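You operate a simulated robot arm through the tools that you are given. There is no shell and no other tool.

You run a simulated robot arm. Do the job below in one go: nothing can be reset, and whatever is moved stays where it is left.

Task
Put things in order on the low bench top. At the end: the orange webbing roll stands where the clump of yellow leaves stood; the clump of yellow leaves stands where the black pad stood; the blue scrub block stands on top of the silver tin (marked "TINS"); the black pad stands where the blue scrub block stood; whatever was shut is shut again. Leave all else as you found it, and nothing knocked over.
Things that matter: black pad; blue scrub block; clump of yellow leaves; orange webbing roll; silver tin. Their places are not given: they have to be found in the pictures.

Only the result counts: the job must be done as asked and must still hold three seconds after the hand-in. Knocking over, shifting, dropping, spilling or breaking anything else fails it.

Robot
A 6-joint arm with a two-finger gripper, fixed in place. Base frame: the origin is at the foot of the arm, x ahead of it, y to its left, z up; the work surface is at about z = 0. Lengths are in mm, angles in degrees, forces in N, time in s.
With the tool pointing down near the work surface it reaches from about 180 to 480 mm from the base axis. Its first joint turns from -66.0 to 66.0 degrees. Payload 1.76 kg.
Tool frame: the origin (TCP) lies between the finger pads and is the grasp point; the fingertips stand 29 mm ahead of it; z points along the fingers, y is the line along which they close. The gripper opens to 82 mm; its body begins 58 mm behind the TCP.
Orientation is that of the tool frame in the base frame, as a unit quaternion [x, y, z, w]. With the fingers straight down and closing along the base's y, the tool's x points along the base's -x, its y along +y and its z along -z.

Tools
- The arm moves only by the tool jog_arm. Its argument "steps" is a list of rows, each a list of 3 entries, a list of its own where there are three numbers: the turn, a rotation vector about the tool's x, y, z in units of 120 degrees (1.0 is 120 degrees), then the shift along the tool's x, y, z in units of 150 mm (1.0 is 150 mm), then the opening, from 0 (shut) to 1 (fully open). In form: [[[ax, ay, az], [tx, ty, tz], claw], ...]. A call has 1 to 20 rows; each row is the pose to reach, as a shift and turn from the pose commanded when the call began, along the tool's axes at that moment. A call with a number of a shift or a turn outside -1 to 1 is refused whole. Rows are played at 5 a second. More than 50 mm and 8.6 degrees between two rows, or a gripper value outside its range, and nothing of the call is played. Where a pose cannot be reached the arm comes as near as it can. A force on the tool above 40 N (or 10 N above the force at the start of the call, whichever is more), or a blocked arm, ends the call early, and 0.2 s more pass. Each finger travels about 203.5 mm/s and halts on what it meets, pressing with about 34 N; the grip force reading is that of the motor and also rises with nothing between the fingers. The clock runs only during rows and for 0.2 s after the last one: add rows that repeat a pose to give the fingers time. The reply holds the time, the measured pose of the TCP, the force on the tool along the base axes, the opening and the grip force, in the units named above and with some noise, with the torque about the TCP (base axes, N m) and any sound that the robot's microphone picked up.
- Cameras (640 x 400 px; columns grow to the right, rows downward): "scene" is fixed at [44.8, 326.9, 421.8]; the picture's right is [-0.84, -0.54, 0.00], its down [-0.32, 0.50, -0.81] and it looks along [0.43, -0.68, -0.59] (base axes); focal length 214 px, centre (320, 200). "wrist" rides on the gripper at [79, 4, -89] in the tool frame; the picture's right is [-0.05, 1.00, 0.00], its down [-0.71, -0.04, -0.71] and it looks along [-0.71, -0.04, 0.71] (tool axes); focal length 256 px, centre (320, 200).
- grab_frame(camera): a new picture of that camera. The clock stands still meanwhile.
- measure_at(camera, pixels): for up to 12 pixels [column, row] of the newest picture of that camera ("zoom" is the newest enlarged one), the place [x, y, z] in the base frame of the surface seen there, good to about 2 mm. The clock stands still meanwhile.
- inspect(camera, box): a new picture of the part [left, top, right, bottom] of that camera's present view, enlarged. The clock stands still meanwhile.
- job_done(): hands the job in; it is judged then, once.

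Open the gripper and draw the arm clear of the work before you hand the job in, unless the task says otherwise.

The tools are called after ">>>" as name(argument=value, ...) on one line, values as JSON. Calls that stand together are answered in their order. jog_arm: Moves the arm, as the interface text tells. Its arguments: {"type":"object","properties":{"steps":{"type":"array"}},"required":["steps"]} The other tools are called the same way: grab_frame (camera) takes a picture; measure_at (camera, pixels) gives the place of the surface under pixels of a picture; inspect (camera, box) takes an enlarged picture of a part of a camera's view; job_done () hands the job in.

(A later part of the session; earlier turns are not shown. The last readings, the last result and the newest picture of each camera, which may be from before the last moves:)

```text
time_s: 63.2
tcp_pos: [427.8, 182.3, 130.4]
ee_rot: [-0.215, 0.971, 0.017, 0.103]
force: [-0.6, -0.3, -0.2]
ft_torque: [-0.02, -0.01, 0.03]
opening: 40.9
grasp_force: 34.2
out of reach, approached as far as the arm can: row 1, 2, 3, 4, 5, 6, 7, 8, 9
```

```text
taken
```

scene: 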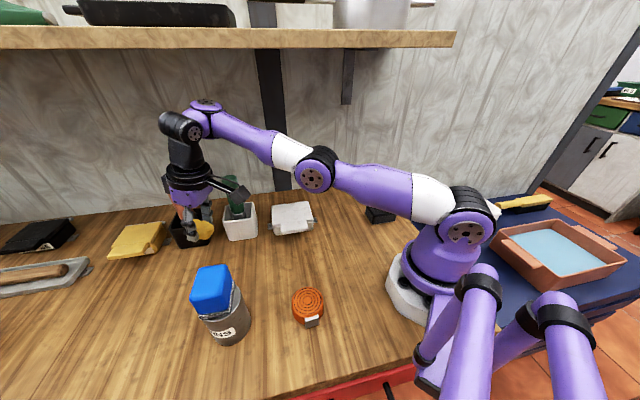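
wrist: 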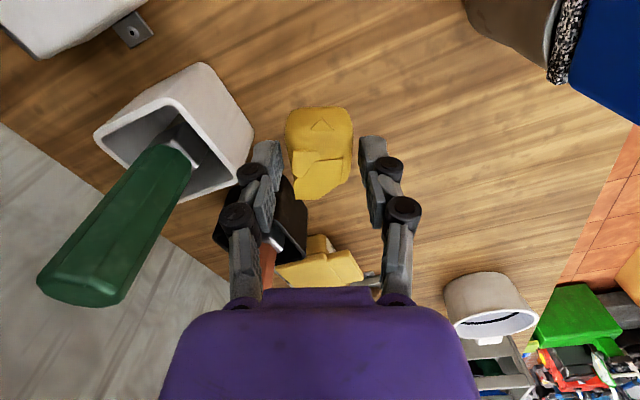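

The clump is still held, but the arm stretched outward to (428,182,130). I measure points on the arm itself to work out its true posture.

>>> measure_at(camera="scene", pixels=[[465, 233], [315, 178], [290, 152], [245, 138], [207, 103], [196, 132], [168, 120], [185, 160], [375, 187], [435, 195], [207, 120], [243, 188]])

>>> inspect(camera="scene", box=[130, 80, 290, 280])

```text
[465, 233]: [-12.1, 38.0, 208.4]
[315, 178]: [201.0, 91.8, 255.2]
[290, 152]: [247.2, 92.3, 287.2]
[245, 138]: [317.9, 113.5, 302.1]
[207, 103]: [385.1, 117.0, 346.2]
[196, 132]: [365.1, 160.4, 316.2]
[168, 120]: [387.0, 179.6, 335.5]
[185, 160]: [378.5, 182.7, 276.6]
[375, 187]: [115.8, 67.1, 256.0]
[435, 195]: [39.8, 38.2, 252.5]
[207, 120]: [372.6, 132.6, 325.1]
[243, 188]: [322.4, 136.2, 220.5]
```

```text
2.00 times, centred on (210, 180) of scene
```

zoom: 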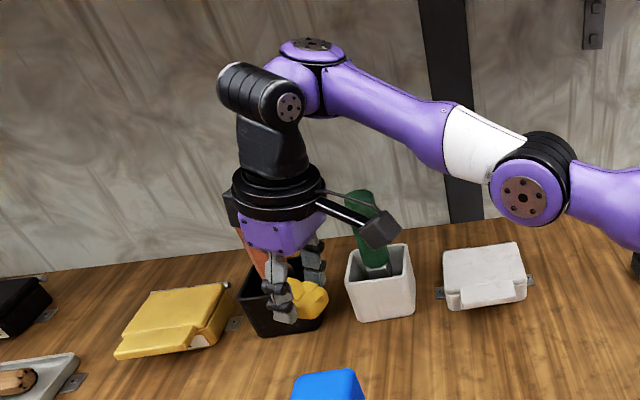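

The measurements show the wrist's first axis has swung about 115° aside while the forearm slopes upward. I unwind it by leaning the tool to its left first (small steps, no shift) and check the response.

>>> jog_arm(steps=[[[-0.0233, 0, 0], [0, 0, 0], 0.1], [[-0.0467, 0, 0], [0, 0, 0], 0.1], [[-0.07, 0, 0], [0, 0, 0], 0.1], [[-0.0883, 0, 0], [0, 0, 0], 0.1], [[-0.0883, 0, 0], [0, 0, 0], 0.1]])

>>> inspect(camera="scene", box=[130, 80, 386, 240])

```text
time_s: 64.4
tcp_pos: [428.4, 182.9, 131.6]
ee_rot: [-0.225, 0.965, 0.109, 0.083]
force: [0.6, -0.3, -0.8]
ft_torque: [0.01, 0.01, 0.02]
opening: 41.0
grasp_force: 33.8
```

```text
2.50 times, centred on (258, 160) of scene
```

zoom: 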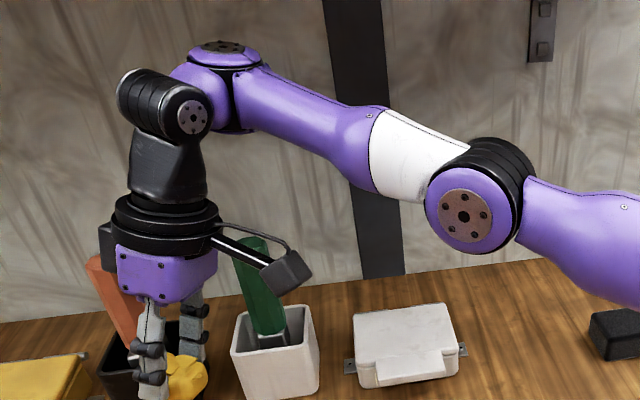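

That worked: no reach warning and the pose held. I now swing the lean round to outward (about 24°) while easing inward and down to roughly (390,165,105).

>>> jog_arm(steps=[[[-0.0167, -0.025, 0], [0.015, -0.001, 0.005], 0.1], [[-0.0167, -0.05, 0], [0.037, -0.002, 0.013], 0.1], [[0, -0.075, 0], [0.077, -0.004, 0.027], 0.1], [[0.0125, -0.084, 0], [0.1, -0.005, 0.035], 0.1], [[0.025, -0.0917, 0], [0.123, -0.006, 0.043], 0.1], [[0.0375, -0.096, 0], [0.146, -0.008, 0.051], 0.1], [[0.05, -0.1, 0], [0.169, -0.009, 0.059], 0.1], [[0.0667, -0.1, 0], [0.23, -0.012, 0.08], 0.1], [[0.0833, -0.1, 0], [0.307, -0.016, 0.107], 0.1], [[0.0833, -0.1, 0], [0.307, -0.016, 0.107], 0.1]])

>>> grab_frame(camera="scene")

```text
time_s: 66.6
tcp_pos: [445.3, 176.3, 203.1]
ee_rot: [-0.204, 0.958, 0.045, 0.196]
force: [-0.5, 0.3, 0.0]
ft_torque: [0.02, -0.04, 0.02]
opening: 40.8
grasp_force: 34.1
out of reach, approached as far as the arm can: row 1, 2, 3, 4, 5, 6, 7, 8, 9, 10
```

```text
taken
```

scene: 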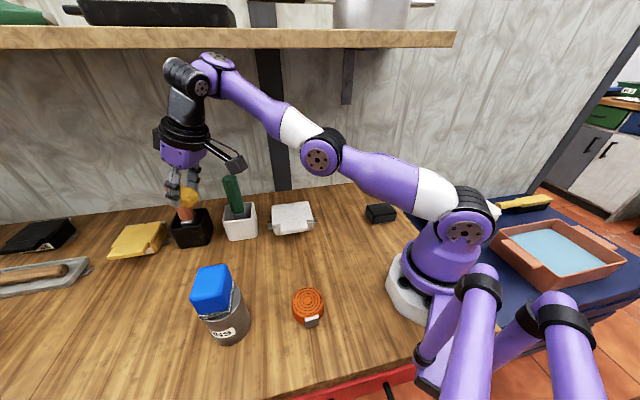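

The elbow is straight and stuck at its limit, so the solver can't fold it the right way. I measure the arm again so that I can command a pure elbow-bend motion (forearm and hand swinging down about the elbow).

>>> measure_at(camera="scene", pixels=[[465, 232], [319, 159], [296, 126], [250, 98], [216, 60], [203, 88], [172, 72], [188, 110], [375, 175], [435, 190], [208, 75], [232, 160]])

>>> inspect(camera="scene", box=[130, 40, 386, 200])

>>> grab_frame(camera="wrist")

```text
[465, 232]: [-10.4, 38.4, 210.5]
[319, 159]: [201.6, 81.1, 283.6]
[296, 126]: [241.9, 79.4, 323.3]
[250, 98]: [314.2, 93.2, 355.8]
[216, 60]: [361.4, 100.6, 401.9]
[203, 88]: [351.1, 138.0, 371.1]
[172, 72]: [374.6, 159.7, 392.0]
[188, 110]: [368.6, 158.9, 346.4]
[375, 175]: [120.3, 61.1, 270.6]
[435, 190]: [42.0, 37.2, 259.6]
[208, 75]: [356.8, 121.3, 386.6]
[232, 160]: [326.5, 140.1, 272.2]
```

```text
2.50 times, centred on (258, 120) of scene
```

zoom: 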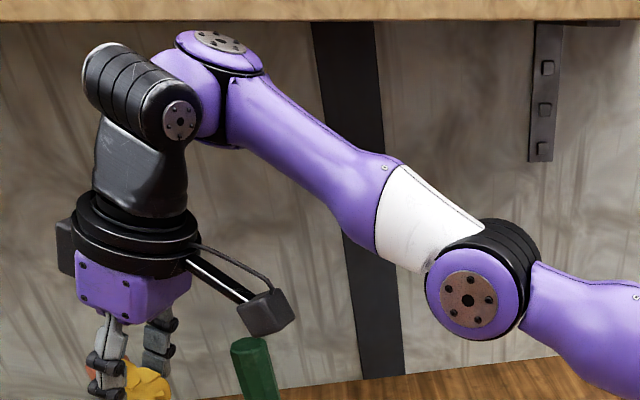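

```text
taken
```

wrist: 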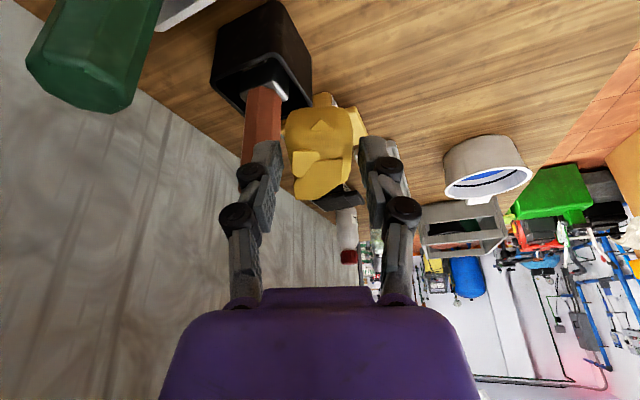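

The arm lies in the vertical plane at about azimuth 15°, elbow near (208,58,284) and straight. I command poses equal to swinging forearm and hand 24° down about the elbow axis, ending near (391,161,104).

>>> jog_arm(steps=[[[-0.0046, 0.0329, 0.0022], [0.085, 0.0055, 0.0938], 0.1], [[-0.0091, 0.0659, 0.0043], [0.1762, 0.0124, 0.1815], 0.1], [[-0.0137, 0.0988, 0.0065], [0.2733, 0.0205, 0.2627], 0.1], [[-0.0182, 0.1318, 0.0087], [0.3757, 0.0297, 0.3367], 0.1], [[-0.0228, 0.1647, 0.0109], [0.4827, 0.0401, 0.4033], 0.1], [[-0.0274, 0.1977, 0.013], [0.594, 0.0516, 0.4627], 0.1], [[-0.0274, 0.1977, 0.013], [0.594, 0.0516, 0.4627], 0.1]])

>>> grab_frame(camera="scene")

```text
time_s: 68.2
tcp_pos: [394.2, 166.0, 104.6]
ee_rot: [-0.201, 0.979, 0.033, -0.007]
force: [0.0, 0.1, -0.3]
ft_torque: [0.01, -0.05, -0.02]
opening: 40.9
grasp_force: 33.7
out of reach, approached as far as the arm can: row 3, 4, 5, 6, 7
```

```text
taken
```

scene: 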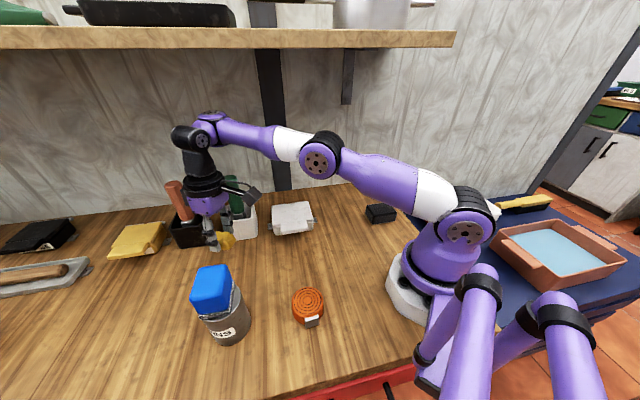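

The elbow is now bent the right way and the hand is at (394,166,105). I measure the ball and wrist cylinder again to plan unwinding the wrist's first axis.

>>> inspect(camera="scene", box=[130, 90, 386, 250])

>>> measure_at(camera="scene", pixels=[[465, 232], [318, 160], [212, 114], [216, 130], [206, 142], [202, 140], [178, 132], [190, 138], [253, 133], [290, 140], [192, 160], [253, 192]])

```text
2.50 times, centred on (258, 170) of scene
```

zoom: 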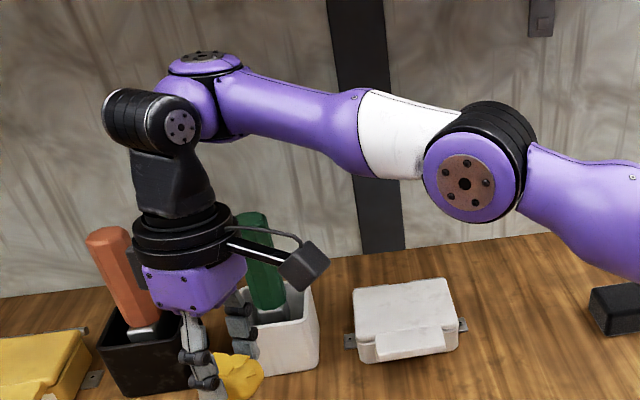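

```text
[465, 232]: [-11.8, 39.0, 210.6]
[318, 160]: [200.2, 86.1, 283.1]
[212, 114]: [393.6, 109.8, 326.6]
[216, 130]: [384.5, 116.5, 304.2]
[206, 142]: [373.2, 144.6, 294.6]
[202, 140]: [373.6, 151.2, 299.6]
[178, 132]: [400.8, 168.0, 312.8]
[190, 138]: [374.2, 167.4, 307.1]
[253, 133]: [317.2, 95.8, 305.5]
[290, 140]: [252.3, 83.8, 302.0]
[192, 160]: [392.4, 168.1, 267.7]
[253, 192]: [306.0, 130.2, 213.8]
```

The forearm is now level. I lean the tool another 7° to the left, which keeps the wrist well-conditioned, and draw inward 90 mm; as the elbow rises the wrist should unwind by itself.

>>> jog_arm(steps=[[[-0.029, -0.004, 0], [0, 0, 0], 0.1], [[-0.0578, -0.0081, 0], [0, 0, 0], 0.1], [[-0.0578, -0.0081, 0], [0.087, 0, 0], 0.1], [[-0.0578, -0.0081, 0], [0.174, 0, 0], 0.1], [[-0.0578, -0.0081, 0], [0.261, 0, 0], 0.1], [[-0.0578, -0.0081, 0], [0.348, 0, 0], 0.1], [[-0.0578, -0.0081, 0], [0.435, 0, 0], 0.1], [[-0.0578, -0.0081, 0], [0.522, 0, 0], 0.1], [[-0.0578, -0.0081, 0], [0.609, 0, 0], 0.1], [[-0.0578, -0.0081, 0], [0.609, 0, 0], 0.1]])

>>> grab_frame(camera="scene")

```text
time_s: 70.4
tcp_pos: [385.0, 150.2, 141.3]
ee_rot: [-0.201, 0.975, 0.094, -0.011]
force: [-0.9, -0.7, 0.7]
ft_torque: [0.03, -0.02, 0.02]
opening: 40.7
grasp_force: 34.4
out of reach, approached as far as the arm can: row 3, 4, 5, 6, 7, 8, 9, 10
```

```text
taken
```

scene: 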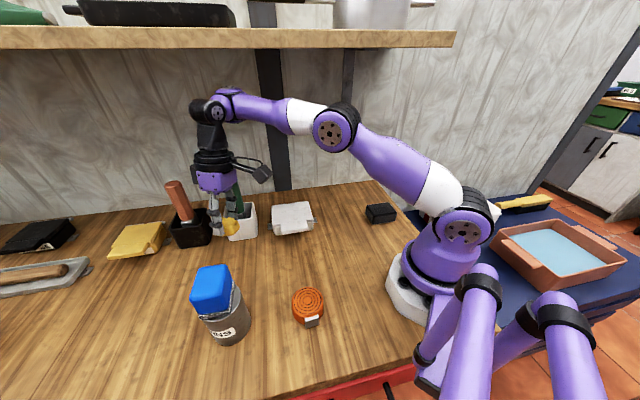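

Still stuck rising instead of folding. I measure the arm points again to see which angle is really limiting.

>>> inspect(camera="scene", box=[150, 70, 406, 230])

>>> measure_at(camera="scene", pixels=[[464, 232], [331, 134], [229, 91], [233, 107], [221, 118], [217, 113], [195, 105], [205, 112], [265, 100], [300, 108], [208, 135], [263, 172]])

```text
2.50 times, centred on (278, 150) of scene
```

zoom: 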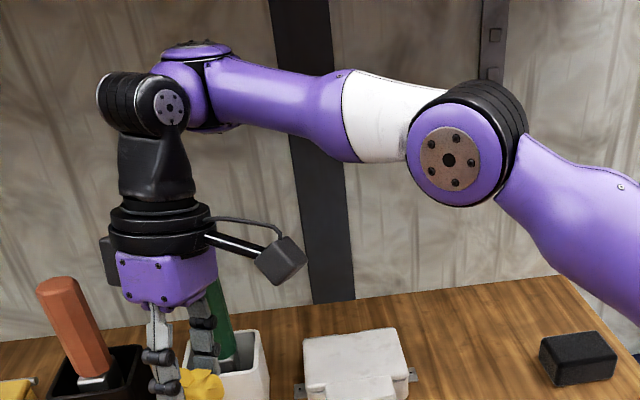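

```text
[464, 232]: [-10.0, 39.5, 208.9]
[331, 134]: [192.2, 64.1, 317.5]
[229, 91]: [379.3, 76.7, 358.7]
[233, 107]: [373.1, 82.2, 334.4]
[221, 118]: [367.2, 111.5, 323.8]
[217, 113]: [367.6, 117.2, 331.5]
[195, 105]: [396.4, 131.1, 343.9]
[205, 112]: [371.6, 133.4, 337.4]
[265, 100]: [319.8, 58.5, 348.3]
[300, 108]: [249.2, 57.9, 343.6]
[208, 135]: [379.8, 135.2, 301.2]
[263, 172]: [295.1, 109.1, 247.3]
```

The forearm is level again with the wrist's first axis still near 90°. I'll unwind it by a pure rotation about that (vertical) axis; first I swing the whole arm 8° left about the base to gain room from the green handle.

>>> jog_arm(steps=[[[-0.0003, 0.0031, -0.0164], [0.0035, 0.094, 0.018], 0.1], [[-0.0006, 0.0063, -0.0328], [0.007, 0.189, 0.036], 0.1], [[-0.0008, 0.0094, -0.0491], [0.0105, 0.283, 0.054], 0.1], [[-0.0011, 0.0125, -0.0655], [0.014, 0.377, 0.072], 0.1], [[-0.0011, 0.0125, -0.0655], [0.014, 0.377, 0.072], 0.1]])

>>> grab_frame(camera="scene")

```text
time_s: 71.6
tcp_pos: [362.5, 202.3, 140.4]
ee_rot: [-0.269, 0.959, 0.093, -0.014]
force: [0.7, 0.2, 0.3]
ft_torque: [0.0, -0.01, 0.01]
opening: 40.6
grasp_force: 33.9
```

```text
taken
```

scene: 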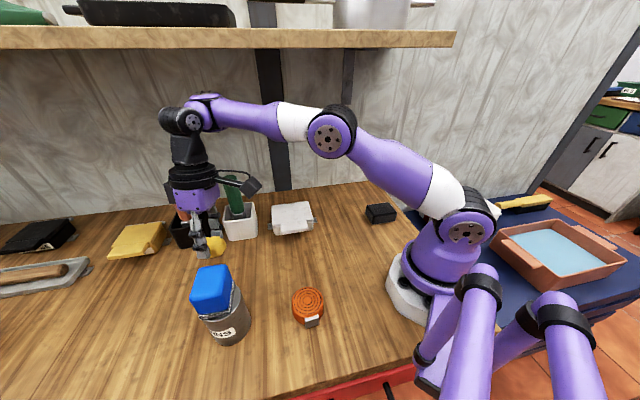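

That followed exactly. Now I rotate the hand by −36° about the vertical axis through the wrist ball (near (365,129)), which should turn only that wrist axis.

>>> jog_arm(steps=[[[0.0012, -0.0093, 0.0492], [-0.043, -0.026, -0.004], 0.1], [[0.0023, -0.0186, 0.0984], [-0.084, -0.057, -0.009], 0.1], [[0.0035, -0.0279, 0.1476], [-0.121, -0.091, -0.015], 0.1], [[0.0046, -0.0372, 0.1968], [-0.155, -0.129, -0.021], 0.1], [[0.0058, -0.0465, 0.246], [-0.183, -0.171, -0.028], 0.1], [[0.007, -0.0558, 0.2953], [-0.209, -0.215, -0.035], 0.1], [[0.007, -0.0558, 0.2953], [-0.209, -0.215, -0.035], 0.1]])

>>> inspect(camera="scene", box=[130, 70, 386, 230])

```text
time_s: 73.2
tcp_pos: [405.6, 189.7, 140.2]
ee_rot: [0.043, 0.995, 0.091, 0.014]
force: [-0.4, 0.6, -0.3]
ft_torque: [0.01, 0.02, -0.02]
opening: 40.9
grasp_force: 34.3
```

```text
2.50 times, centred on (258, 150) of scene
```

zoom: 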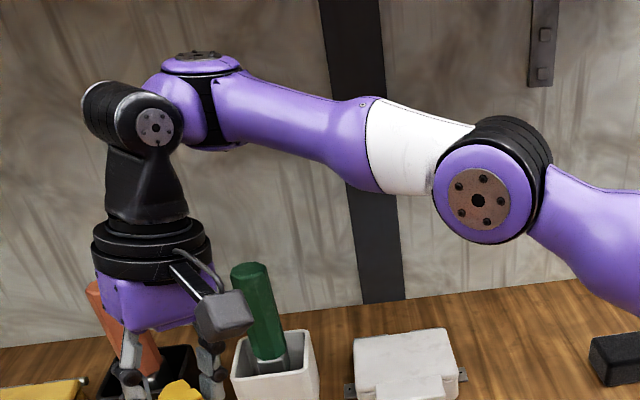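

No reach warning, and the wrist cap has turned as intended. I test drawing inward 40 mm from here.

>>> jog_arm(steps=[[[0, 0, 0], [0.06, -0.028, -0.006], 0.1], [[0, 0, 0], [0.121, -0.055, -0.012], 0.1], [[0, 0, 0], [0.182, -0.083, -0.019], 0.1], [[0, 0, 0], [0.242, -0.11, -0.025], 0.1], [[0, 0, 0], [0.242, -0.11, -0.025], 0.1]])

>>> inspect(camera="scene", box=[130, 70, 386, 230])

```text
time_s: 74.4
tcp_pos: [394.3, 186.7, 153.4]
ee_rot: [0.042, 0.995, 0.092, 0.014]
force: [-0.5, 0.2, -1.3]
ft_torque: [0.02, 0.01, 0.02]
opening: 40.9
grasp_force: 34.3
out of reach, approached as far as the arm can: row 2, 3, 4, 5
```

```text
2.50 times, centred on (258, 150) of scene
```

zoom: 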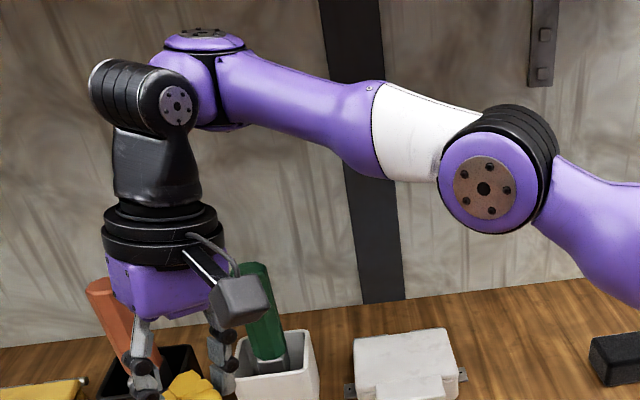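

The solver is struggling near a wrist singularity, so I improve the conditioning by leaning the tool 20° further along its present lean direction (about azimuth 79°), keeping the TCP fixed.

>>> jog_arm(steps=[[[-0.0332, -0.0035, 0], [0, 0, 0], 0.1], [[-0.0664, -0.007, 0], [0, 0, 0], 0.1], [[-0.0995, -0.0106, 0], [0, 0, 0], 0.1], [[-0.1327, -0.0141, 0], [0, 0, 0], 0.1], [[-0.1659, -0.0176, 0], [0, 0, 0], 0.1], [[-0.1659, -0.0176, 0], [0, 0, 0], 0.1]])

>>> grab_frame(camera="scene")

```text
time_s: 75.8
tcp_pos: [432.8, 208.1, 140.2]
ee_rot: [0.041, 0.963, 0.262, 0.039]
force: [0.0, -0.2, -0.6]
ft_torque: [-0.02, 0.02, -0.01]
opening: 40.7
grasp_force: 33.8
out of reach, approached as far as the arm can: row 1, 2, 3, 4, 5, 6
```

```text
taken
```

scene: 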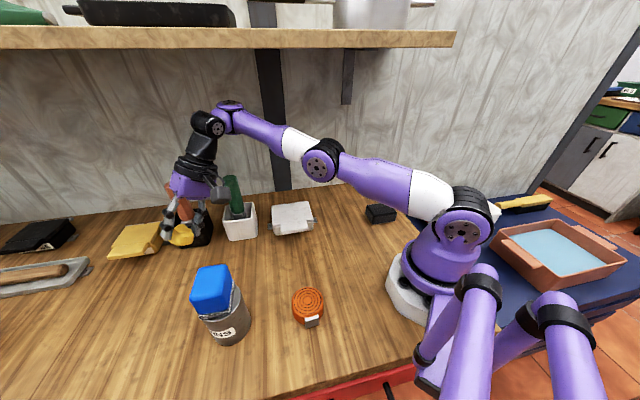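

The elbow went straight again: the offset wrist link makes inward commands wind the wrist the wrong way. I measure the arm once more; then I'll bend the elbow by a pure elbow motion and unwind the wrist fully by a pure rotation before drawing in.

>>> inspect(camera="scene", box=[130, 80, 386, 240])

>>> measure_at(camera="scene", pixels=[[463, 231], [318, 165], [230, 105], [231, 122], [217, 129], [195, 122], [205, 128], [262, 128], [293, 145], [192, 165], [218, 190], [172, 205]])

```text
2.50 times, centred on (258, 160) of scene
```

zoom: 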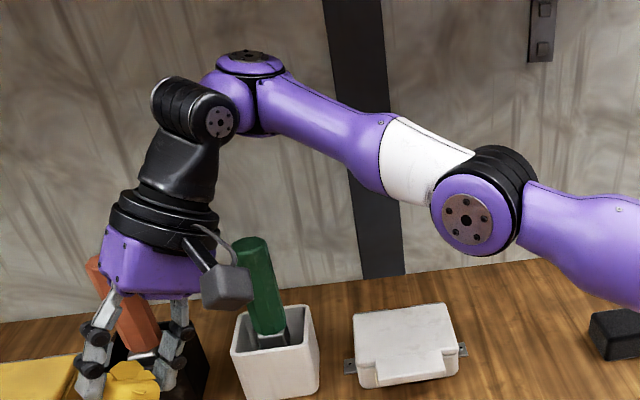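

```text
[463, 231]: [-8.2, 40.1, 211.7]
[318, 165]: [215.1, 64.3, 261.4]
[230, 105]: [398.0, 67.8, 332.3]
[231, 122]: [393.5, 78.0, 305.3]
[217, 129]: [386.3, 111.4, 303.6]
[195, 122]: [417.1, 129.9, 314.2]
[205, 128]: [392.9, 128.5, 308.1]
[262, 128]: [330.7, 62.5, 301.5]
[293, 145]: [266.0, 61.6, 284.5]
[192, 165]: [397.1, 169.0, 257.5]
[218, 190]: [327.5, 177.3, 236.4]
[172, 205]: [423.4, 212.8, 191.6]
```

The geometry is now clear enough to model: shoulder at z≈210, links 228 and 207 mm, a 45 mm wrist offset wound about 88° aside. I command a path computed from that model which bends the elbow, unwinds the wrist offset to zero and ends straight down near (398,170,118).

>>> jog_arm(steps=[[[0.01, -0.0072, -0.0009], [-0.028, 0.013, 0.0105], 0.1], [[0.02, -0.0143, -0.0018], [-0.0565, 0.0265, 0.021], 0.1], [[0.03, -0.0215, -0.0028], [-0.085, 0.04, 0.0315], 0.1], [[0.04, -0.0286, -0.0037], [-0.113, 0.053, 0.042], 0.1], [[0.0565, -0.0312, -0.0028], [-0.1155, 0.038, 0.0468], 0.1], [[0.0729, -0.0338, -0.0018], [-0.118, 0.023, 0.0515], 0.1], [[0.0894, -0.0363, -0.0009], [-0.1205, 0.008, 0.0563], 0.1], [[0.1058, -0.0389, 0], [-0.123, -0.007, 0.061], 0.1], [[0.1248, -0.0342, 0.0008], [-0.095, -0.0405, 0.056], 0.1], [[0.1438, -0.0295, 0.0017], [-0.0675, -0.074, 0.051], 0.1], [[0.1628, -0.0247, 0.0025], [-0.04, -0.1075, 0.046], 0.1], [[0.1818, -0.02, 0.0033], [-0.012, -0.141, 0.041], 0.1], [[0.2, -0.0089, 0.0048], [0.044, -0.181, 0.0245], 0.1], [[0.2182, 0.0022, 0.0062], [0.1, -0.2215, 0.008], 0.1], [[0.2363, 0.0133, 0.0077], [0.157, -0.262, -0.0085], 0.1], [[0.2545, 0.0244, 0.0091], [0.213, -0.302, -0.025], 0.1], [[0.2545, 0.0244, 0.0091], [0.213, -0.302, -0.025], 0.1]])

>>> grab_frame(camera="scene")

```text
time_s: 79.4
tcp_pos: [398.2, 173.0, 118.0]
ee_rot: [0.052, 0.999, 0.0, 0.0]
force: [-0.3, 0.4, -0.3]
ft_torque: [-0.02, 0.03, 0.0]
opening: 40.7
grasp_force: 34.1
```

```text
taken
```

scene: 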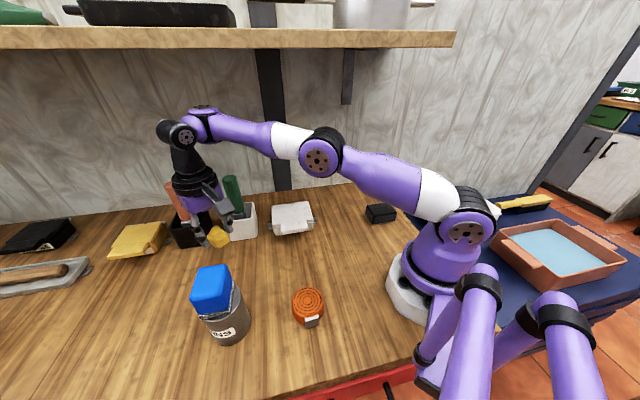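

No reach warnings: the arm followed and is straight down at (398,173,118). I check the posture by measuring the arm points.

>>> inspect(camera="scene", box=[130, 80, 386, 240])

>>> measure_at(camera="scene", pixels=[[463, 231], [319, 158], [203, 110], [205, 125], [186, 136], [170, 128], [262, 132], [290, 142], [188, 165], [212, 190]])

```text
2.50 times, centred on (258, 160) of scene
```

zoom: 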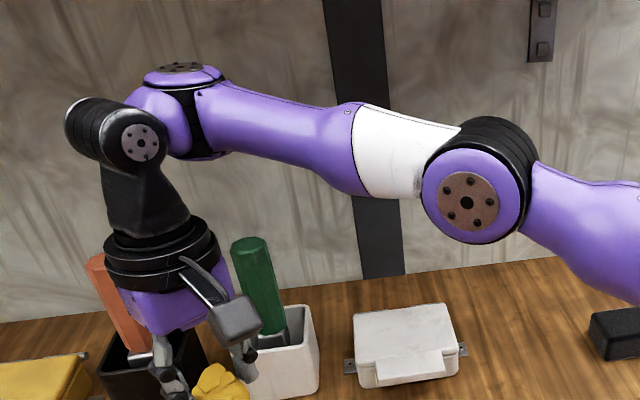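

```text
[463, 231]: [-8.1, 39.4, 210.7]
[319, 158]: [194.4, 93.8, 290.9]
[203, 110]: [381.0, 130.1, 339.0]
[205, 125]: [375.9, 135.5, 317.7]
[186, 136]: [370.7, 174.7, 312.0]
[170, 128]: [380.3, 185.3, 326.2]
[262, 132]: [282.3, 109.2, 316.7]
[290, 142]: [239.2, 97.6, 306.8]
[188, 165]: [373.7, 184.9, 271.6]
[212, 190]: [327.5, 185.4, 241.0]
```

The tool pose is right but the wrist offset is still about 65° aside (forearm level branch). I swing 5° left about the base and lean 8° along the offset direction, preparing a pure unwinding rotation.

>>> jog_arm(steps=[[[0, 0, -0.0139], [0.045, 0.072, 0], 0.1], [[0, 0, -0.0278], [0.09, 0.143, 0], 0.1], [[0, 0, -0.0417], [0.134, 0.215, 0], 0.1], [[-0.0222, 0.0008, -0.0417], [0.141, 0.272, -0.004], 0.1], [[-0.0444, 0.0015, -0.0417], [0.148, 0.33, -0.008], 0.1], [[-0.0666, 0.0023, -0.0417], [0.155, 0.387, -0.012], 0.1], [[-0.0666, 0.0023, -0.0417], [0.155, 0.387, -0.012], 0.1]])

>>> inspect(camera="scene", box=[110, 80, 366, 240])

```text
time_s: 81.0
tcp_pos: [381.6, 231.9, 118.3]
ee_rot: [0.008, 0.997, 0.071, 0.002]
force: [0.6, -0.1, 0.2]
ft_torque: [0.0, 0.0, 0.01]
opening: 40.6
grasp_force: 34.4
```

```text
2.50 times, centred on (238, 160) of scene
```

zoom: 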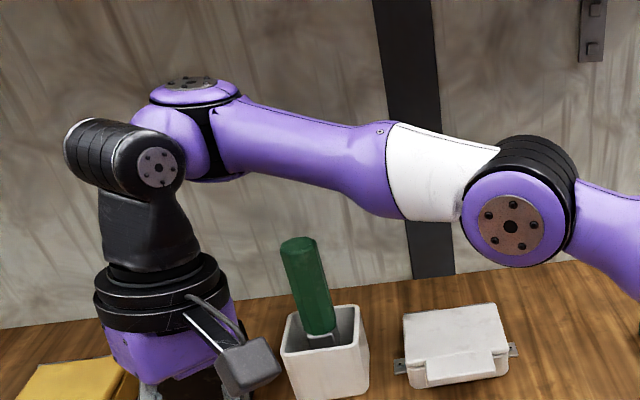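

Followed exactly. I measure the ball plate and wrist cap to fix the rotation centre.

>>> measure_at(camera="zoom", pixels=[[192, 82], [510, 228], [158, 167], [85, 150], [200, 140], [225, 150], [300, 120], [125, 160]])

```text
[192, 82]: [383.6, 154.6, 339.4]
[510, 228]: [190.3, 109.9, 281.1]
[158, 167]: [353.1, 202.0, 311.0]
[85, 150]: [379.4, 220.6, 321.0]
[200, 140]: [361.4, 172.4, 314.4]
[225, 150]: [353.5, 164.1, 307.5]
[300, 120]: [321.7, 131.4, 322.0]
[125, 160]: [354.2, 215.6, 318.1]
```

The offset link points to azimuth 97° (75° aside), ball centre near (386.5,156). I rotate the hand −57° about the vertical axis through the ball, which should leave the wrist only about 18° aside.

>>> jog_arm(steps=[[[0.0002, -0.0071, 0.0494], [-0.053, 0.001, 0], 0.1], [[0.0003, -0.0142, 0.0988], [-0.106, -0.002, 0], 0.1], [[0.0005, -0.0212, 0.1482], [-0.158, -0.012, -0.001], 0.1], [[0.0006, -0.0283, 0.1976], [-0.209, -0.027, -0.003], 0.1], [[0.0008, -0.0354, 0.247], [-0.257, -0.047, -0.006], 0.1], [[0.0009, -0.0425, 0.2964], [-0.304, -0.072, -0.009], 0.1], [[0.0011, -0.0496, 0.3458], [-0.348, -0.101, -0.013], 0.1], [[0.0012, -0.0566, 0.3952], [-0.388, -0.135, -0.018], 0.1], [[0.0014, -0.0637, 0.4446], [-0.425, -0.173, -0.023], 0.1], [[0.0014, -0.0673, 0.4693], [-0.441, -0.194, -0.027], 0.1], [[0.0014, -0.0673, 0.4693], [-0.441, -0.194, -0.027], 0.1]])

>>> inspect(camera="scene", box=[90, 80, 346, 240])

```text
time_s: 83.4
tcp_pos: [447.0, 200.2, 119.5]
ee_rot: [0.483, 0.873, 0.061, 0.035]
force: [-0.3, -0.7, -1.0]
ft_torque: [0.05, 0.01, 0.01]
opening: 40.6
grasp_force: 33.8
```

```text
2.50 times, centred on (218, 160) of scene
```

zoom: 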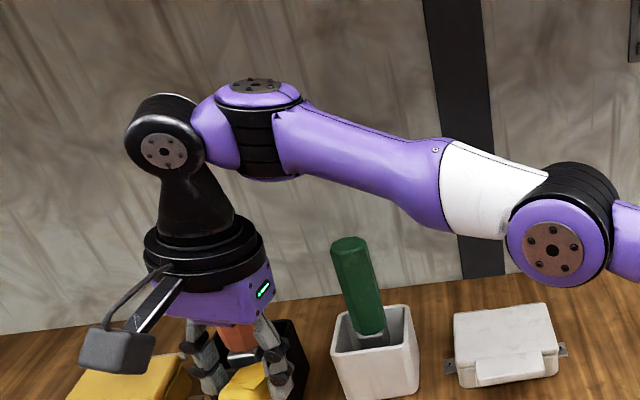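

The wrist now points outward as normal. I measure the plate and cap again before retracting.

>>> measure_at(camera="zoom", pixels=[[258, 86], [552, 251], [165, 152], [145, 110], [270, 150], [420, 160], [340, 260], [240, 330]])

>>> grab_frame(camera="wrist")

```text
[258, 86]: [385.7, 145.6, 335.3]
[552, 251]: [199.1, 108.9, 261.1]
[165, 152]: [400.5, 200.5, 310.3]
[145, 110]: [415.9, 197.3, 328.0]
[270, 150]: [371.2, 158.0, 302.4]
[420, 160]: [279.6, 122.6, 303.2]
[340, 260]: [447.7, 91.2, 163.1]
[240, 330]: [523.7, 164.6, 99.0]
```

```text
taken
```

wrist: 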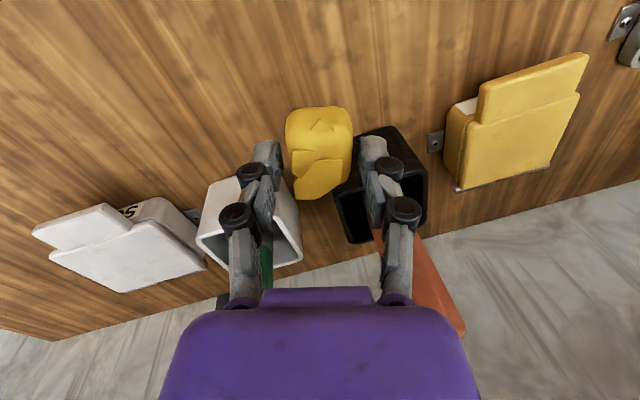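

The wrist is about 35° aside with the forearm still slightly raised. I lean the tool outward to 20° in the arm's plane, which pulls the wrist back and folds the elbow properly, then retract inward 60 mm.

>>> jog_arm(steps=[[[-0.0192, -0.0061, -0.0008], [0, 0, 0], 0.1], [[-0.0384, -0.0122, -0.0016], [0, 0, 0], 0.1], [[-0.0577, -0.0182, -0.0025], [0, 0, 0], 0.1], [[-0.0769, -0.0243, -0.0033], [0, 0, 0], 0.1], [[-0.0961, -0.0304, -0.0041], [0, 0, 0], 0.1], [[-0.0961, -0.0304, -0.0041], [0, 0, 0], 0.1]])

>>> inspect(camera="scene", box=[90, 80, 346, 240])

```text
time_s: 84.8
tcp_pos: [453.4, 198.9, 150.9]
ee_rot: [0.476, 0.867, 0.116, 0.086]
force: [0.0, -0.4, -0.1]
ft_torque: [0.01, -0.02, 0.01]
opening: 40.7
grasp_force: 33.8
out of reach, approached as far as the arm can: row 4, 5, 6
```

```text
2.50 times, centred on (218, 160) of scene
```

zoom: 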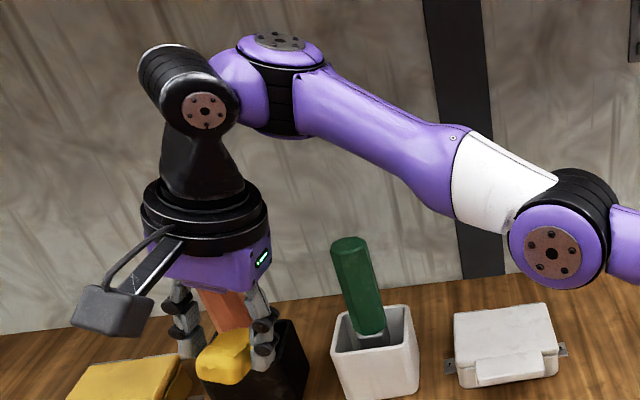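

Leaning made the solver raise the forearm again, so only pure single-joint motions are reliable here. I measure the posture to compute the next ones.

>>> measure_at(camera="zoom", pixels=[[280, 41], [550, 253], [206, 111], [155, 55], [420, 150], [275, 90], [120, 305], [215, 355]])

```text
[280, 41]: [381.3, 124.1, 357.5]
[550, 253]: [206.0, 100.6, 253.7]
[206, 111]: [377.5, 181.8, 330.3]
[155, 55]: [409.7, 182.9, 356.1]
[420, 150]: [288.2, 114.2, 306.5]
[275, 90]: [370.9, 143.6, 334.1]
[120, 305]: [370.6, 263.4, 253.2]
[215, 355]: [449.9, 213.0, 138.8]
```

The tool axis is almost aligned with the wrist's first axis, which is the singularity. I first lean the tool 14° purely about the wrist cylinder axis (TCP swinging with it to about (459,242,164)).

>>> jog_arm(steps=[[[-0.0266, 0.0283, 0.0001], [0.073, 0.069, -0.012], 0.1], [[-0.0532, 0.0566, 0.0001], [0.146, 0.137, -0.025], 0.1], [[-0.0798, 0.0849, 0.0002], [0.219, 0.206, -0.037], 0.1], [[-0.0798, 0.0849, 0.0002], [0.219, 0.206, -0.037], 0.1]])

>>> inspect(camera="scene", box=[90, 80, 346, 240])

```text
time_s: 85.8
tcp_pos: [458.7, 241.8, 164.0]
ee_rot: [0.455, 0.859, 0.229, 0.048]
force: [-0.1, 0.9, -0.3]
ft_torque: [0.0, 0.03, 0.02]
opening: 40.9
grasp_force: 34.0
```

```text
2.50 times, centred on (218, 160) of scene
```

zoom: 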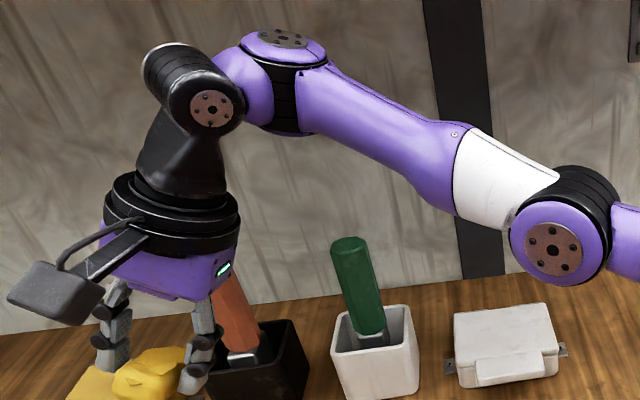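

Followed exactly. Now a pure elbow fold: shoulder back 12° and elbow +30° with the wrist unchanged, ending near (406,224,127).

>>> jog_arm(steps=[[[0.0237, 0.0052, 0.0059], [0.0097, -0.065, 0.019], 0.1], [[0.0474, 0.0104, 0.0118], [0.0193, -0.13, 0.038], 0.1], [[0.0712, 0.0156, 0.0177], [0.029, -0.195, 0.057], 0.1], [[0.0949, 0.0207, 0.0236], [0.0447, -0.275, 0.0637], 0.1], [[0.1186, 0.0259, 0.0295], [0.0603, -0.355, 0.0703], 0.1], [[0.1423, 0.0311, 0.0354], [0.076, -0.435, 0.077], 0.1], [[0.1423, 0.0311, 0.0354], [0.076, -0.435, 0.077], 0.1]])

>>> inspect(camera="scene", box=[100, 80, 356, 240])

```text
time_s: 87.4
tcp_pos: [406.3, 223.5, 127.5]
ee_rot: [0.481, 0.867, 0.113, -0.057]
force: [0.0, 1.1, -0.5]
ft_torque: [0.02, 0.02, 0.02]
opening: 40.8
grasp_force: 33.6
```

```text
2.50 times, centred on (228, 160) of scene
```

zoom: 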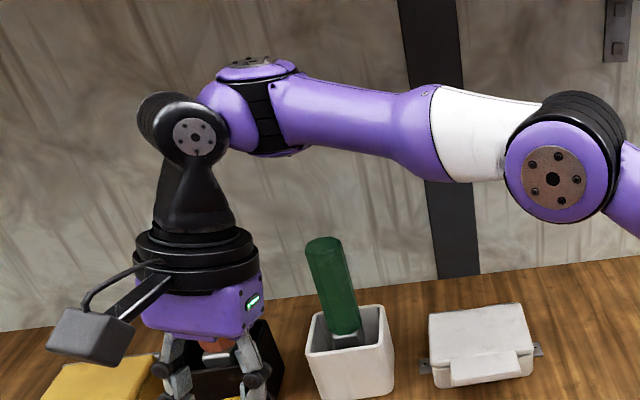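

That worked well: the elbow is now properly raised. I measure plate, elbow and cap again.

>>> measure_at(camera="zoom", pixels=[[250, 63], [552, 178], [193, 137], [155, 100], [270, 110], [400, 120], [90, 335], [205, 330]])

```text
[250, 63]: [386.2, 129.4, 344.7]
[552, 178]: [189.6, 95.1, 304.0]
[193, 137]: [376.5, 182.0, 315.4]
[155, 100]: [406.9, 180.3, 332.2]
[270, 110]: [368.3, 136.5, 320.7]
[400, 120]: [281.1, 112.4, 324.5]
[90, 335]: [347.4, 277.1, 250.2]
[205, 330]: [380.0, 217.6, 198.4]
```

The posture is good (elbow up, wrist 57° aside, tool leaning 14°). I fold the arm further with a pure shoulder/elbow motion to about (331,198,153), making room to unwind the wrist safely.

>>> jog_arm(steps=[[[0.0113, 0.0025, 0.0028], [0.022, -0.069, -0.031], 0.1], [[0.0226, 0.0049, 0.0056], [0.044, -0.138, -0.062], 0.1], [[0.0339, 0.0074, 0.0084], [0.066, -0.207, -0.093], 0.1], [[0.0452, 0.0099, 0.0111], [0.09, -0.277, -0.124], 0.1], [[0.0565, 0.0124, 0.0139], [0.113, -0.346, -0.154], 0.1], [[0.0678, 0.0148, 0.0167], [0.136, -0.416, -0.185], 0.1], [[0.0791, 0.0173, 0.0195], [0.159, -0.485, -0.215], 0.1], [[0.0791, 0.0173, 0.0195], [0.159, -0.485, -0.215], 0.1]])

>>> grab_frame(camera="scene")

>>> inspect(camera="scene", box=[120, 60, 376, 220])

```text
time_s: 89.2
tcp_pos: [337.8, 203.9, 152.4]
ee_rot: [0.49, 0.863, 0.056, -0.114]
force: [0.5, 0.6, -0.3]
ft_torque: [0.05, 0.01, -0.01]
opening: 40.6
grasp_force: 34.1
out of reach, approached as far as the arm can: row 7
```

```text
taken
```

scene: 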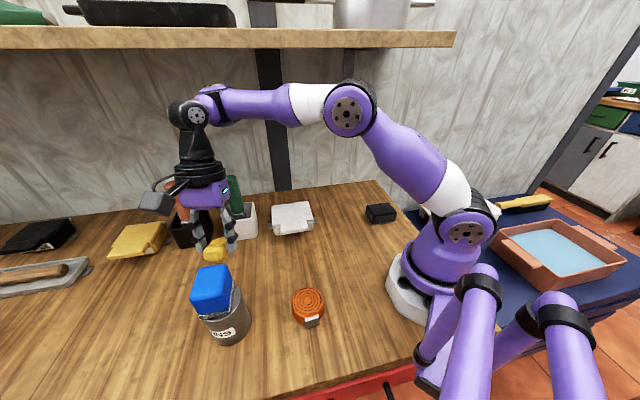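

```text
2.50 times, centred on (248, 140) of scene
```

zoom: 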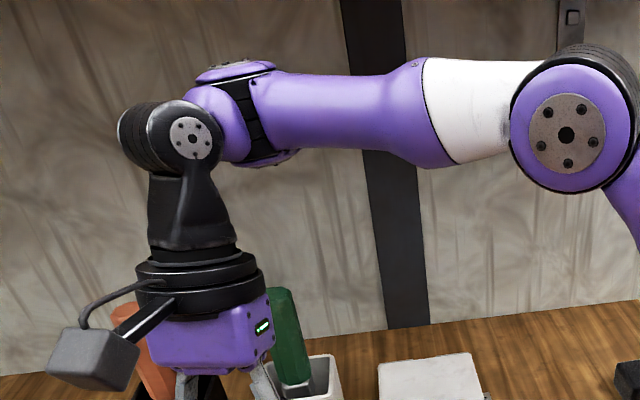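

Now the arm looks normally folded (elbow at (348,112)). I measure plate, elbow and cap once more.

>>> measure_at(camera="zoom", pixels=[[228, 70], [566, 135], [192, 140], [140, 110], [260, 130], [390, 100], [95, 360], [205, 340]])

>>> grab_frame(camera="wrist")

```text
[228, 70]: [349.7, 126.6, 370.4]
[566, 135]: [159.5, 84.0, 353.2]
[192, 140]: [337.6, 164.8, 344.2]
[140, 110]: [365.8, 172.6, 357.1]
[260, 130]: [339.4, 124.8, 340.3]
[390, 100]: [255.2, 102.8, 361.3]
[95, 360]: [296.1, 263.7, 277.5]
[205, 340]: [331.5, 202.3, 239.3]
```

```text
taken
```

wrist: 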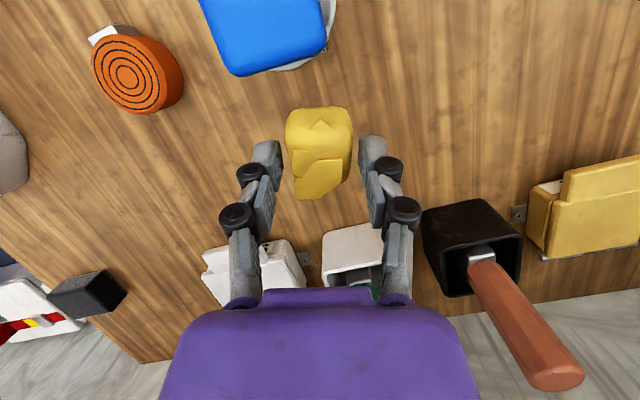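

The numbers put the ball near (354,122,332) with the wrist about 70° aside. I rotate the hand −60° about the (slightly tilted) wrist axis through the ball, ending near (413,159,147).

>>> jog_arm(steps=[[[-0.0096, -0.0036, 0.0405], [-0.03, 0.042, -0.003], 0.1], [[-0.0193, -0.0073, 0.0809], [-0.061, 0.082, -0.007], 0.1], [[-0.0289, -0.0109, 0.1214], [-0.098, 0.118, -0.013], 0.1], [[-0.0385, -0.0146, 0.1618], [-0.135, 0.151, -0.019], 0.1], [[-0.0482, -0.0182, 0.2023], [-0.177, 0.18, -0.026], 0.1], [[-0.0578, -0.0219, 0.2428], [-0.221, 0.206, -0.033], 0.1], [[-0.0674, -0.0255, 0.2832], [-0.266, 0.228, -0.042], 0.1], [[-0.0771, -0.0292, 0.3237], [-0.312, 0.247, -0.052], 0.1], [[-0.0867, -0.0328, 0.3641], [-0.36, 0.26, -0.062], 0.1], [[-0.0963, -0.0365, 0.4046], [-0.409, 0.269, -0.073], 0.1], [[-0.106, -0.0401, 0.445], [-0.459, 0.274, -0.084], 0.1], [[-0.1156, -0.0438, 0.4855], [-0.509, 0.275, -0.096], 0.1], [[-0.1156, -0.0438, 0.4855], [-0.509, 0.275, -0.096], 0.1]])

>>> inspect(camera="scene", box=[120, 60, 376, 220])

>>> grab_frame(camera="scene")

```text
time_s: 92.0
tcp_pos: [405.6, 152.7, 146.7]
ee_rot: [0.859, 0.507, 0.067, -0.028]
force: [0.0, 0.7, -0.1]
ft_torque: [0.0, 0.02, 0.02]
opening: 40.7
grasp_force: 34.0
```

```text
2.50 times, centred on (248, 140) of scene
```

zoom: 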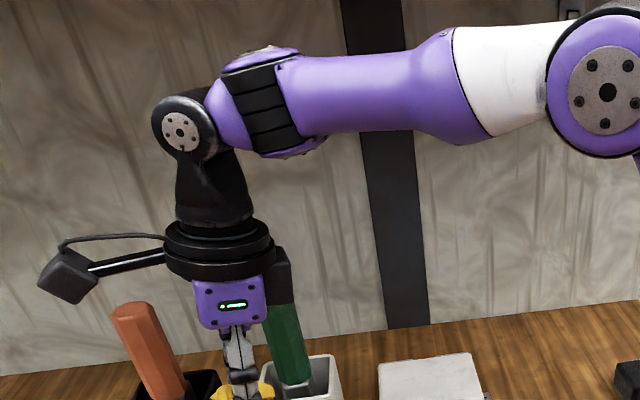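

```text
taken
```

scene: 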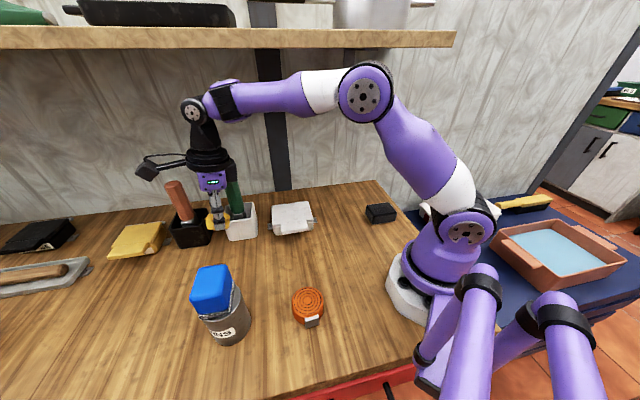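

The arm is back in its normal posture (elbow up at (365,95), wrist in plane), still holding the clump. I retract inward about 75 mm while taking out the remaining 8° lean.

>>> jog_arm(steps=[[[0.0016, -0.0114, 0], [-0.06, -0.055, -0.01], 0.1], [[0.0033, -0.0228, 0], [-0.12, -0.11, -0.02], 0.1], [[0.0049, -0.0343, 0], [-0.18, -0.166, -0.03], 0.1], [[0.0065, -0.0457, 0], [-0.241, -0.221, -0.039], 0.1], [[0.0082, -0.0571, 0], [-0.301, -0.276, -0.049], 0.1], [[0.0098, -0.0685, 0], [-0.361, -0.331, -0.059], 0.1], [[0.0098, -0.0685, 0], [-0.361, -0.331, -0.059], 0.1]])

>>> grab_frame(camera="scene")

>>> grab_frame(camera="wrist")

```text
time_s: 93.6
tcp_pos: [335.9, 129.5, 145.6]
ee_rot: [0.86, 0.51, -0.001, 0.0]
force: [0.4, -0.1, -0.2]
ft_torque: [-0.01, 0.01, 0.0]
opening: 40.6
grasp_force: 34.0
```

```text
taken
```

scene: 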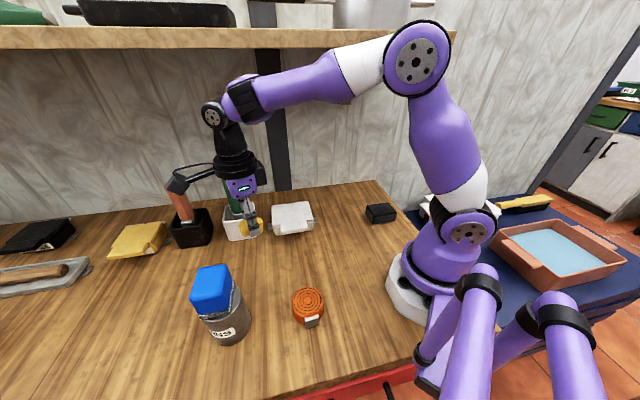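

```text
taken
```

wrist: 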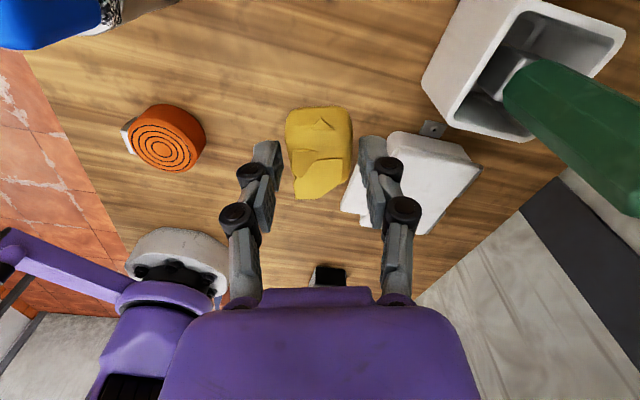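

Back to normal: straight down at (336,130,146), clump firmly held. I swing towards the pad's old place, turning the hand as I go, first to about (255,5,135).

>>> jog_arm(steps=[[[0, 0, -0.0463], [-0.11, -0.0086, 0.008], 0.1], [[0, 0, -0.0926], [-0.219, -0.017, 0.016], 0.1], [[0, 0, -0.1389], [-0.329, -0.0257, 0.024], 0.1], [[0, 0, -0.1852], [-0.439, -0.034, 0.032], 0.1], [[0, 0, -0.2315], [-0.548, -0.043, 0.039], 0.1], [[0, 0, -0.2778], [-0.658, -0.051, 0.047], 0.1], [[0, 0, -0.3241], [-0.768, -0.06, 0.055], 0.1], [[0, 0, -0.3704], [-0.877, -0.068, 0.063], 0.1], [[0, 0, -0.4167], [-0.987, -0.077, 0.071], 0.1], [[0, 0, -0.4167], [-0.987, -0.077, 0.071], 0.1]])

>>> grab_frame(camera="scene")

```text
time_s: 95.8
tcp_pos: [255.3, 5.1, 136.8]
ee_rot: [0.564, 0.826, 0.0, -0.001]
force: [-0.2, -0.3, -1.0]
ft_torque: [0.0, -0.02, -0.02]
opening: 40.6
grasp_force: 33.3
```

```text
taken
```

scene: 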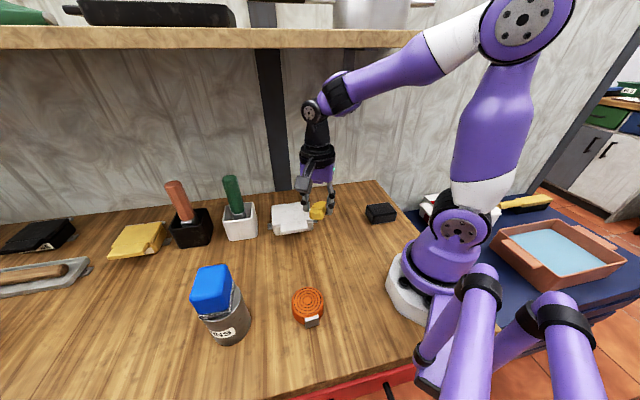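

Good. Now to hover over the pad's old place at about (228,-102,85) with yaw −24°.

>>> jog_arm(steps=[[[0, 0, -0.0465], [-0.075, -0.054, 0.02], 0.1], [[0, 0, -0.0929], [-0.15, -0.108, 0.05], 0.1], [[0, 0, -0.1394], [-0.224, -0.161, 0.09], 0.1], [[0, 0, -0.1859], [-0.299, -0.215, 0.14], 0.1], [[0, 0, -0.2323], [-0.374, -0.269, 0.19], 0.1], [[0, 0, -0.2788], [-0.449, -0.323, 0.245], 0.1], [[0, 0, -0.3252], [-0.523, -0.376, 0.3], 0.1], [[0, 0, -0.3717], [-0.598, -0.43, 0.345], 0.1], [[0, 0, -0.3717], [-0.598, -0.43, 0.345], 0.1]])

>>> grab_frame(camera="wrist")

```text
time_s: 97.8
tcp_pos: [227.2, -102.9, 83.4]
ee_rot: [0.209, 0.978, 0.0, 0.0]
force: [0.3, -0.2, -0.8]
ft_torque: [0.04, -0.01, -0.02]
opening: 40.6
grasp_force: 33.8
```

```text
taken
```

wrist: 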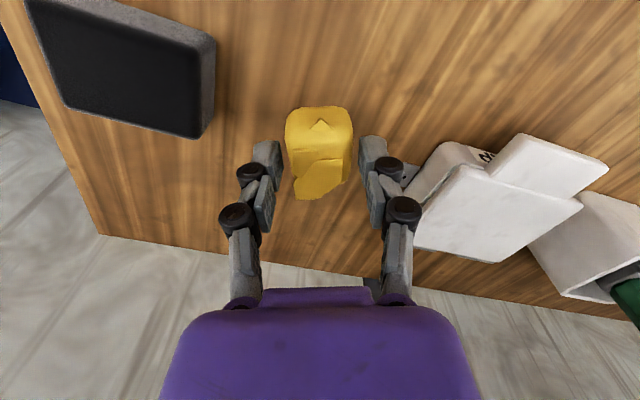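

The hand is over the spot. I lean it 12° outward (as at the grasp) so the clump is level, and then look.

>>> jog_arm(steps=[[[0, -0.025, 0], [0, 0, 0], 0.1], [[0, -0.05, 0], [0, 0, 0], 0.1], [[0, -0.075, 0], [0, 0, 0], 0.1], [[0, -0.1, 0], [0, 0, 0], 0.1], [[0, -0.1, 0], [0, 0, 0], 0.1]])

>>> inspect(camera="scene", box=[290, 140, 418, 230])

>>> grab_frame(camera="wrist")

```text
time_s: 99.0
tcp_pos: [226.6, -101.9, 84.2]
ee_rot: [0.208, 0.973, -0.021, 0.101]
force: [0.6, -0.5, -0.5]
ft_torque: [-0.01, -0.03, -0.01]
opening: 40.8
grasp_force: 34.3
```

```text
4.44 times, centred on (354, 185) of scene
```

zoom: 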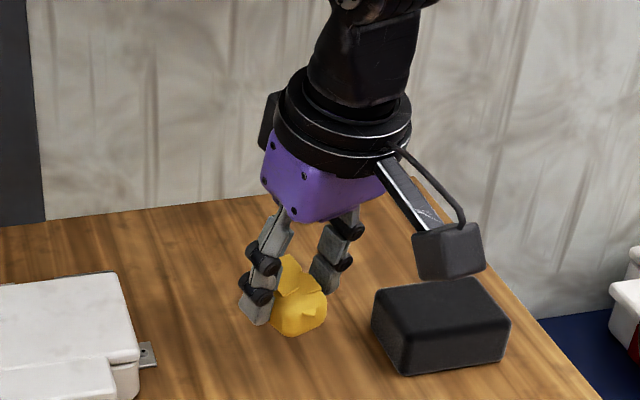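

```text
taken
```

wrist: 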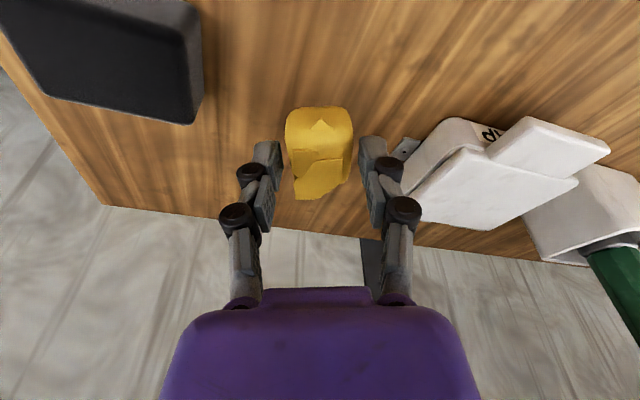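

I measure the held clump in both views to fix its position before lowering.

>>> measure_at(camera="wrist", pixels=[[288, 140], [350, 140], [320, 110], [290, 115], [348, 115], [320, 145], [298, 195], [345, 180]])

>>> measure_at(camera="zoom", pixels=[[300, 335], [325, 322], [275, 325], [323, 300], [300, 300], [285, 262], [310, 312]])

```text
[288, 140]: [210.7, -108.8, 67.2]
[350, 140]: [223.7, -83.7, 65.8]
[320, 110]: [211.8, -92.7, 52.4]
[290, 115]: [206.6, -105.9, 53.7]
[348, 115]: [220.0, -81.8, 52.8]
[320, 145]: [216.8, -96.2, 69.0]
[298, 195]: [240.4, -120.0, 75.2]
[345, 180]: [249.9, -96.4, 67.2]
```

```text
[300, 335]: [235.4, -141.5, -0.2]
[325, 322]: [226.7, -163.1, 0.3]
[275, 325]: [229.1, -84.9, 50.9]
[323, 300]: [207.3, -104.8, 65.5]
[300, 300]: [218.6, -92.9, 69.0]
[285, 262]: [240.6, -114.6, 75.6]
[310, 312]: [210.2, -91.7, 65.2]
```

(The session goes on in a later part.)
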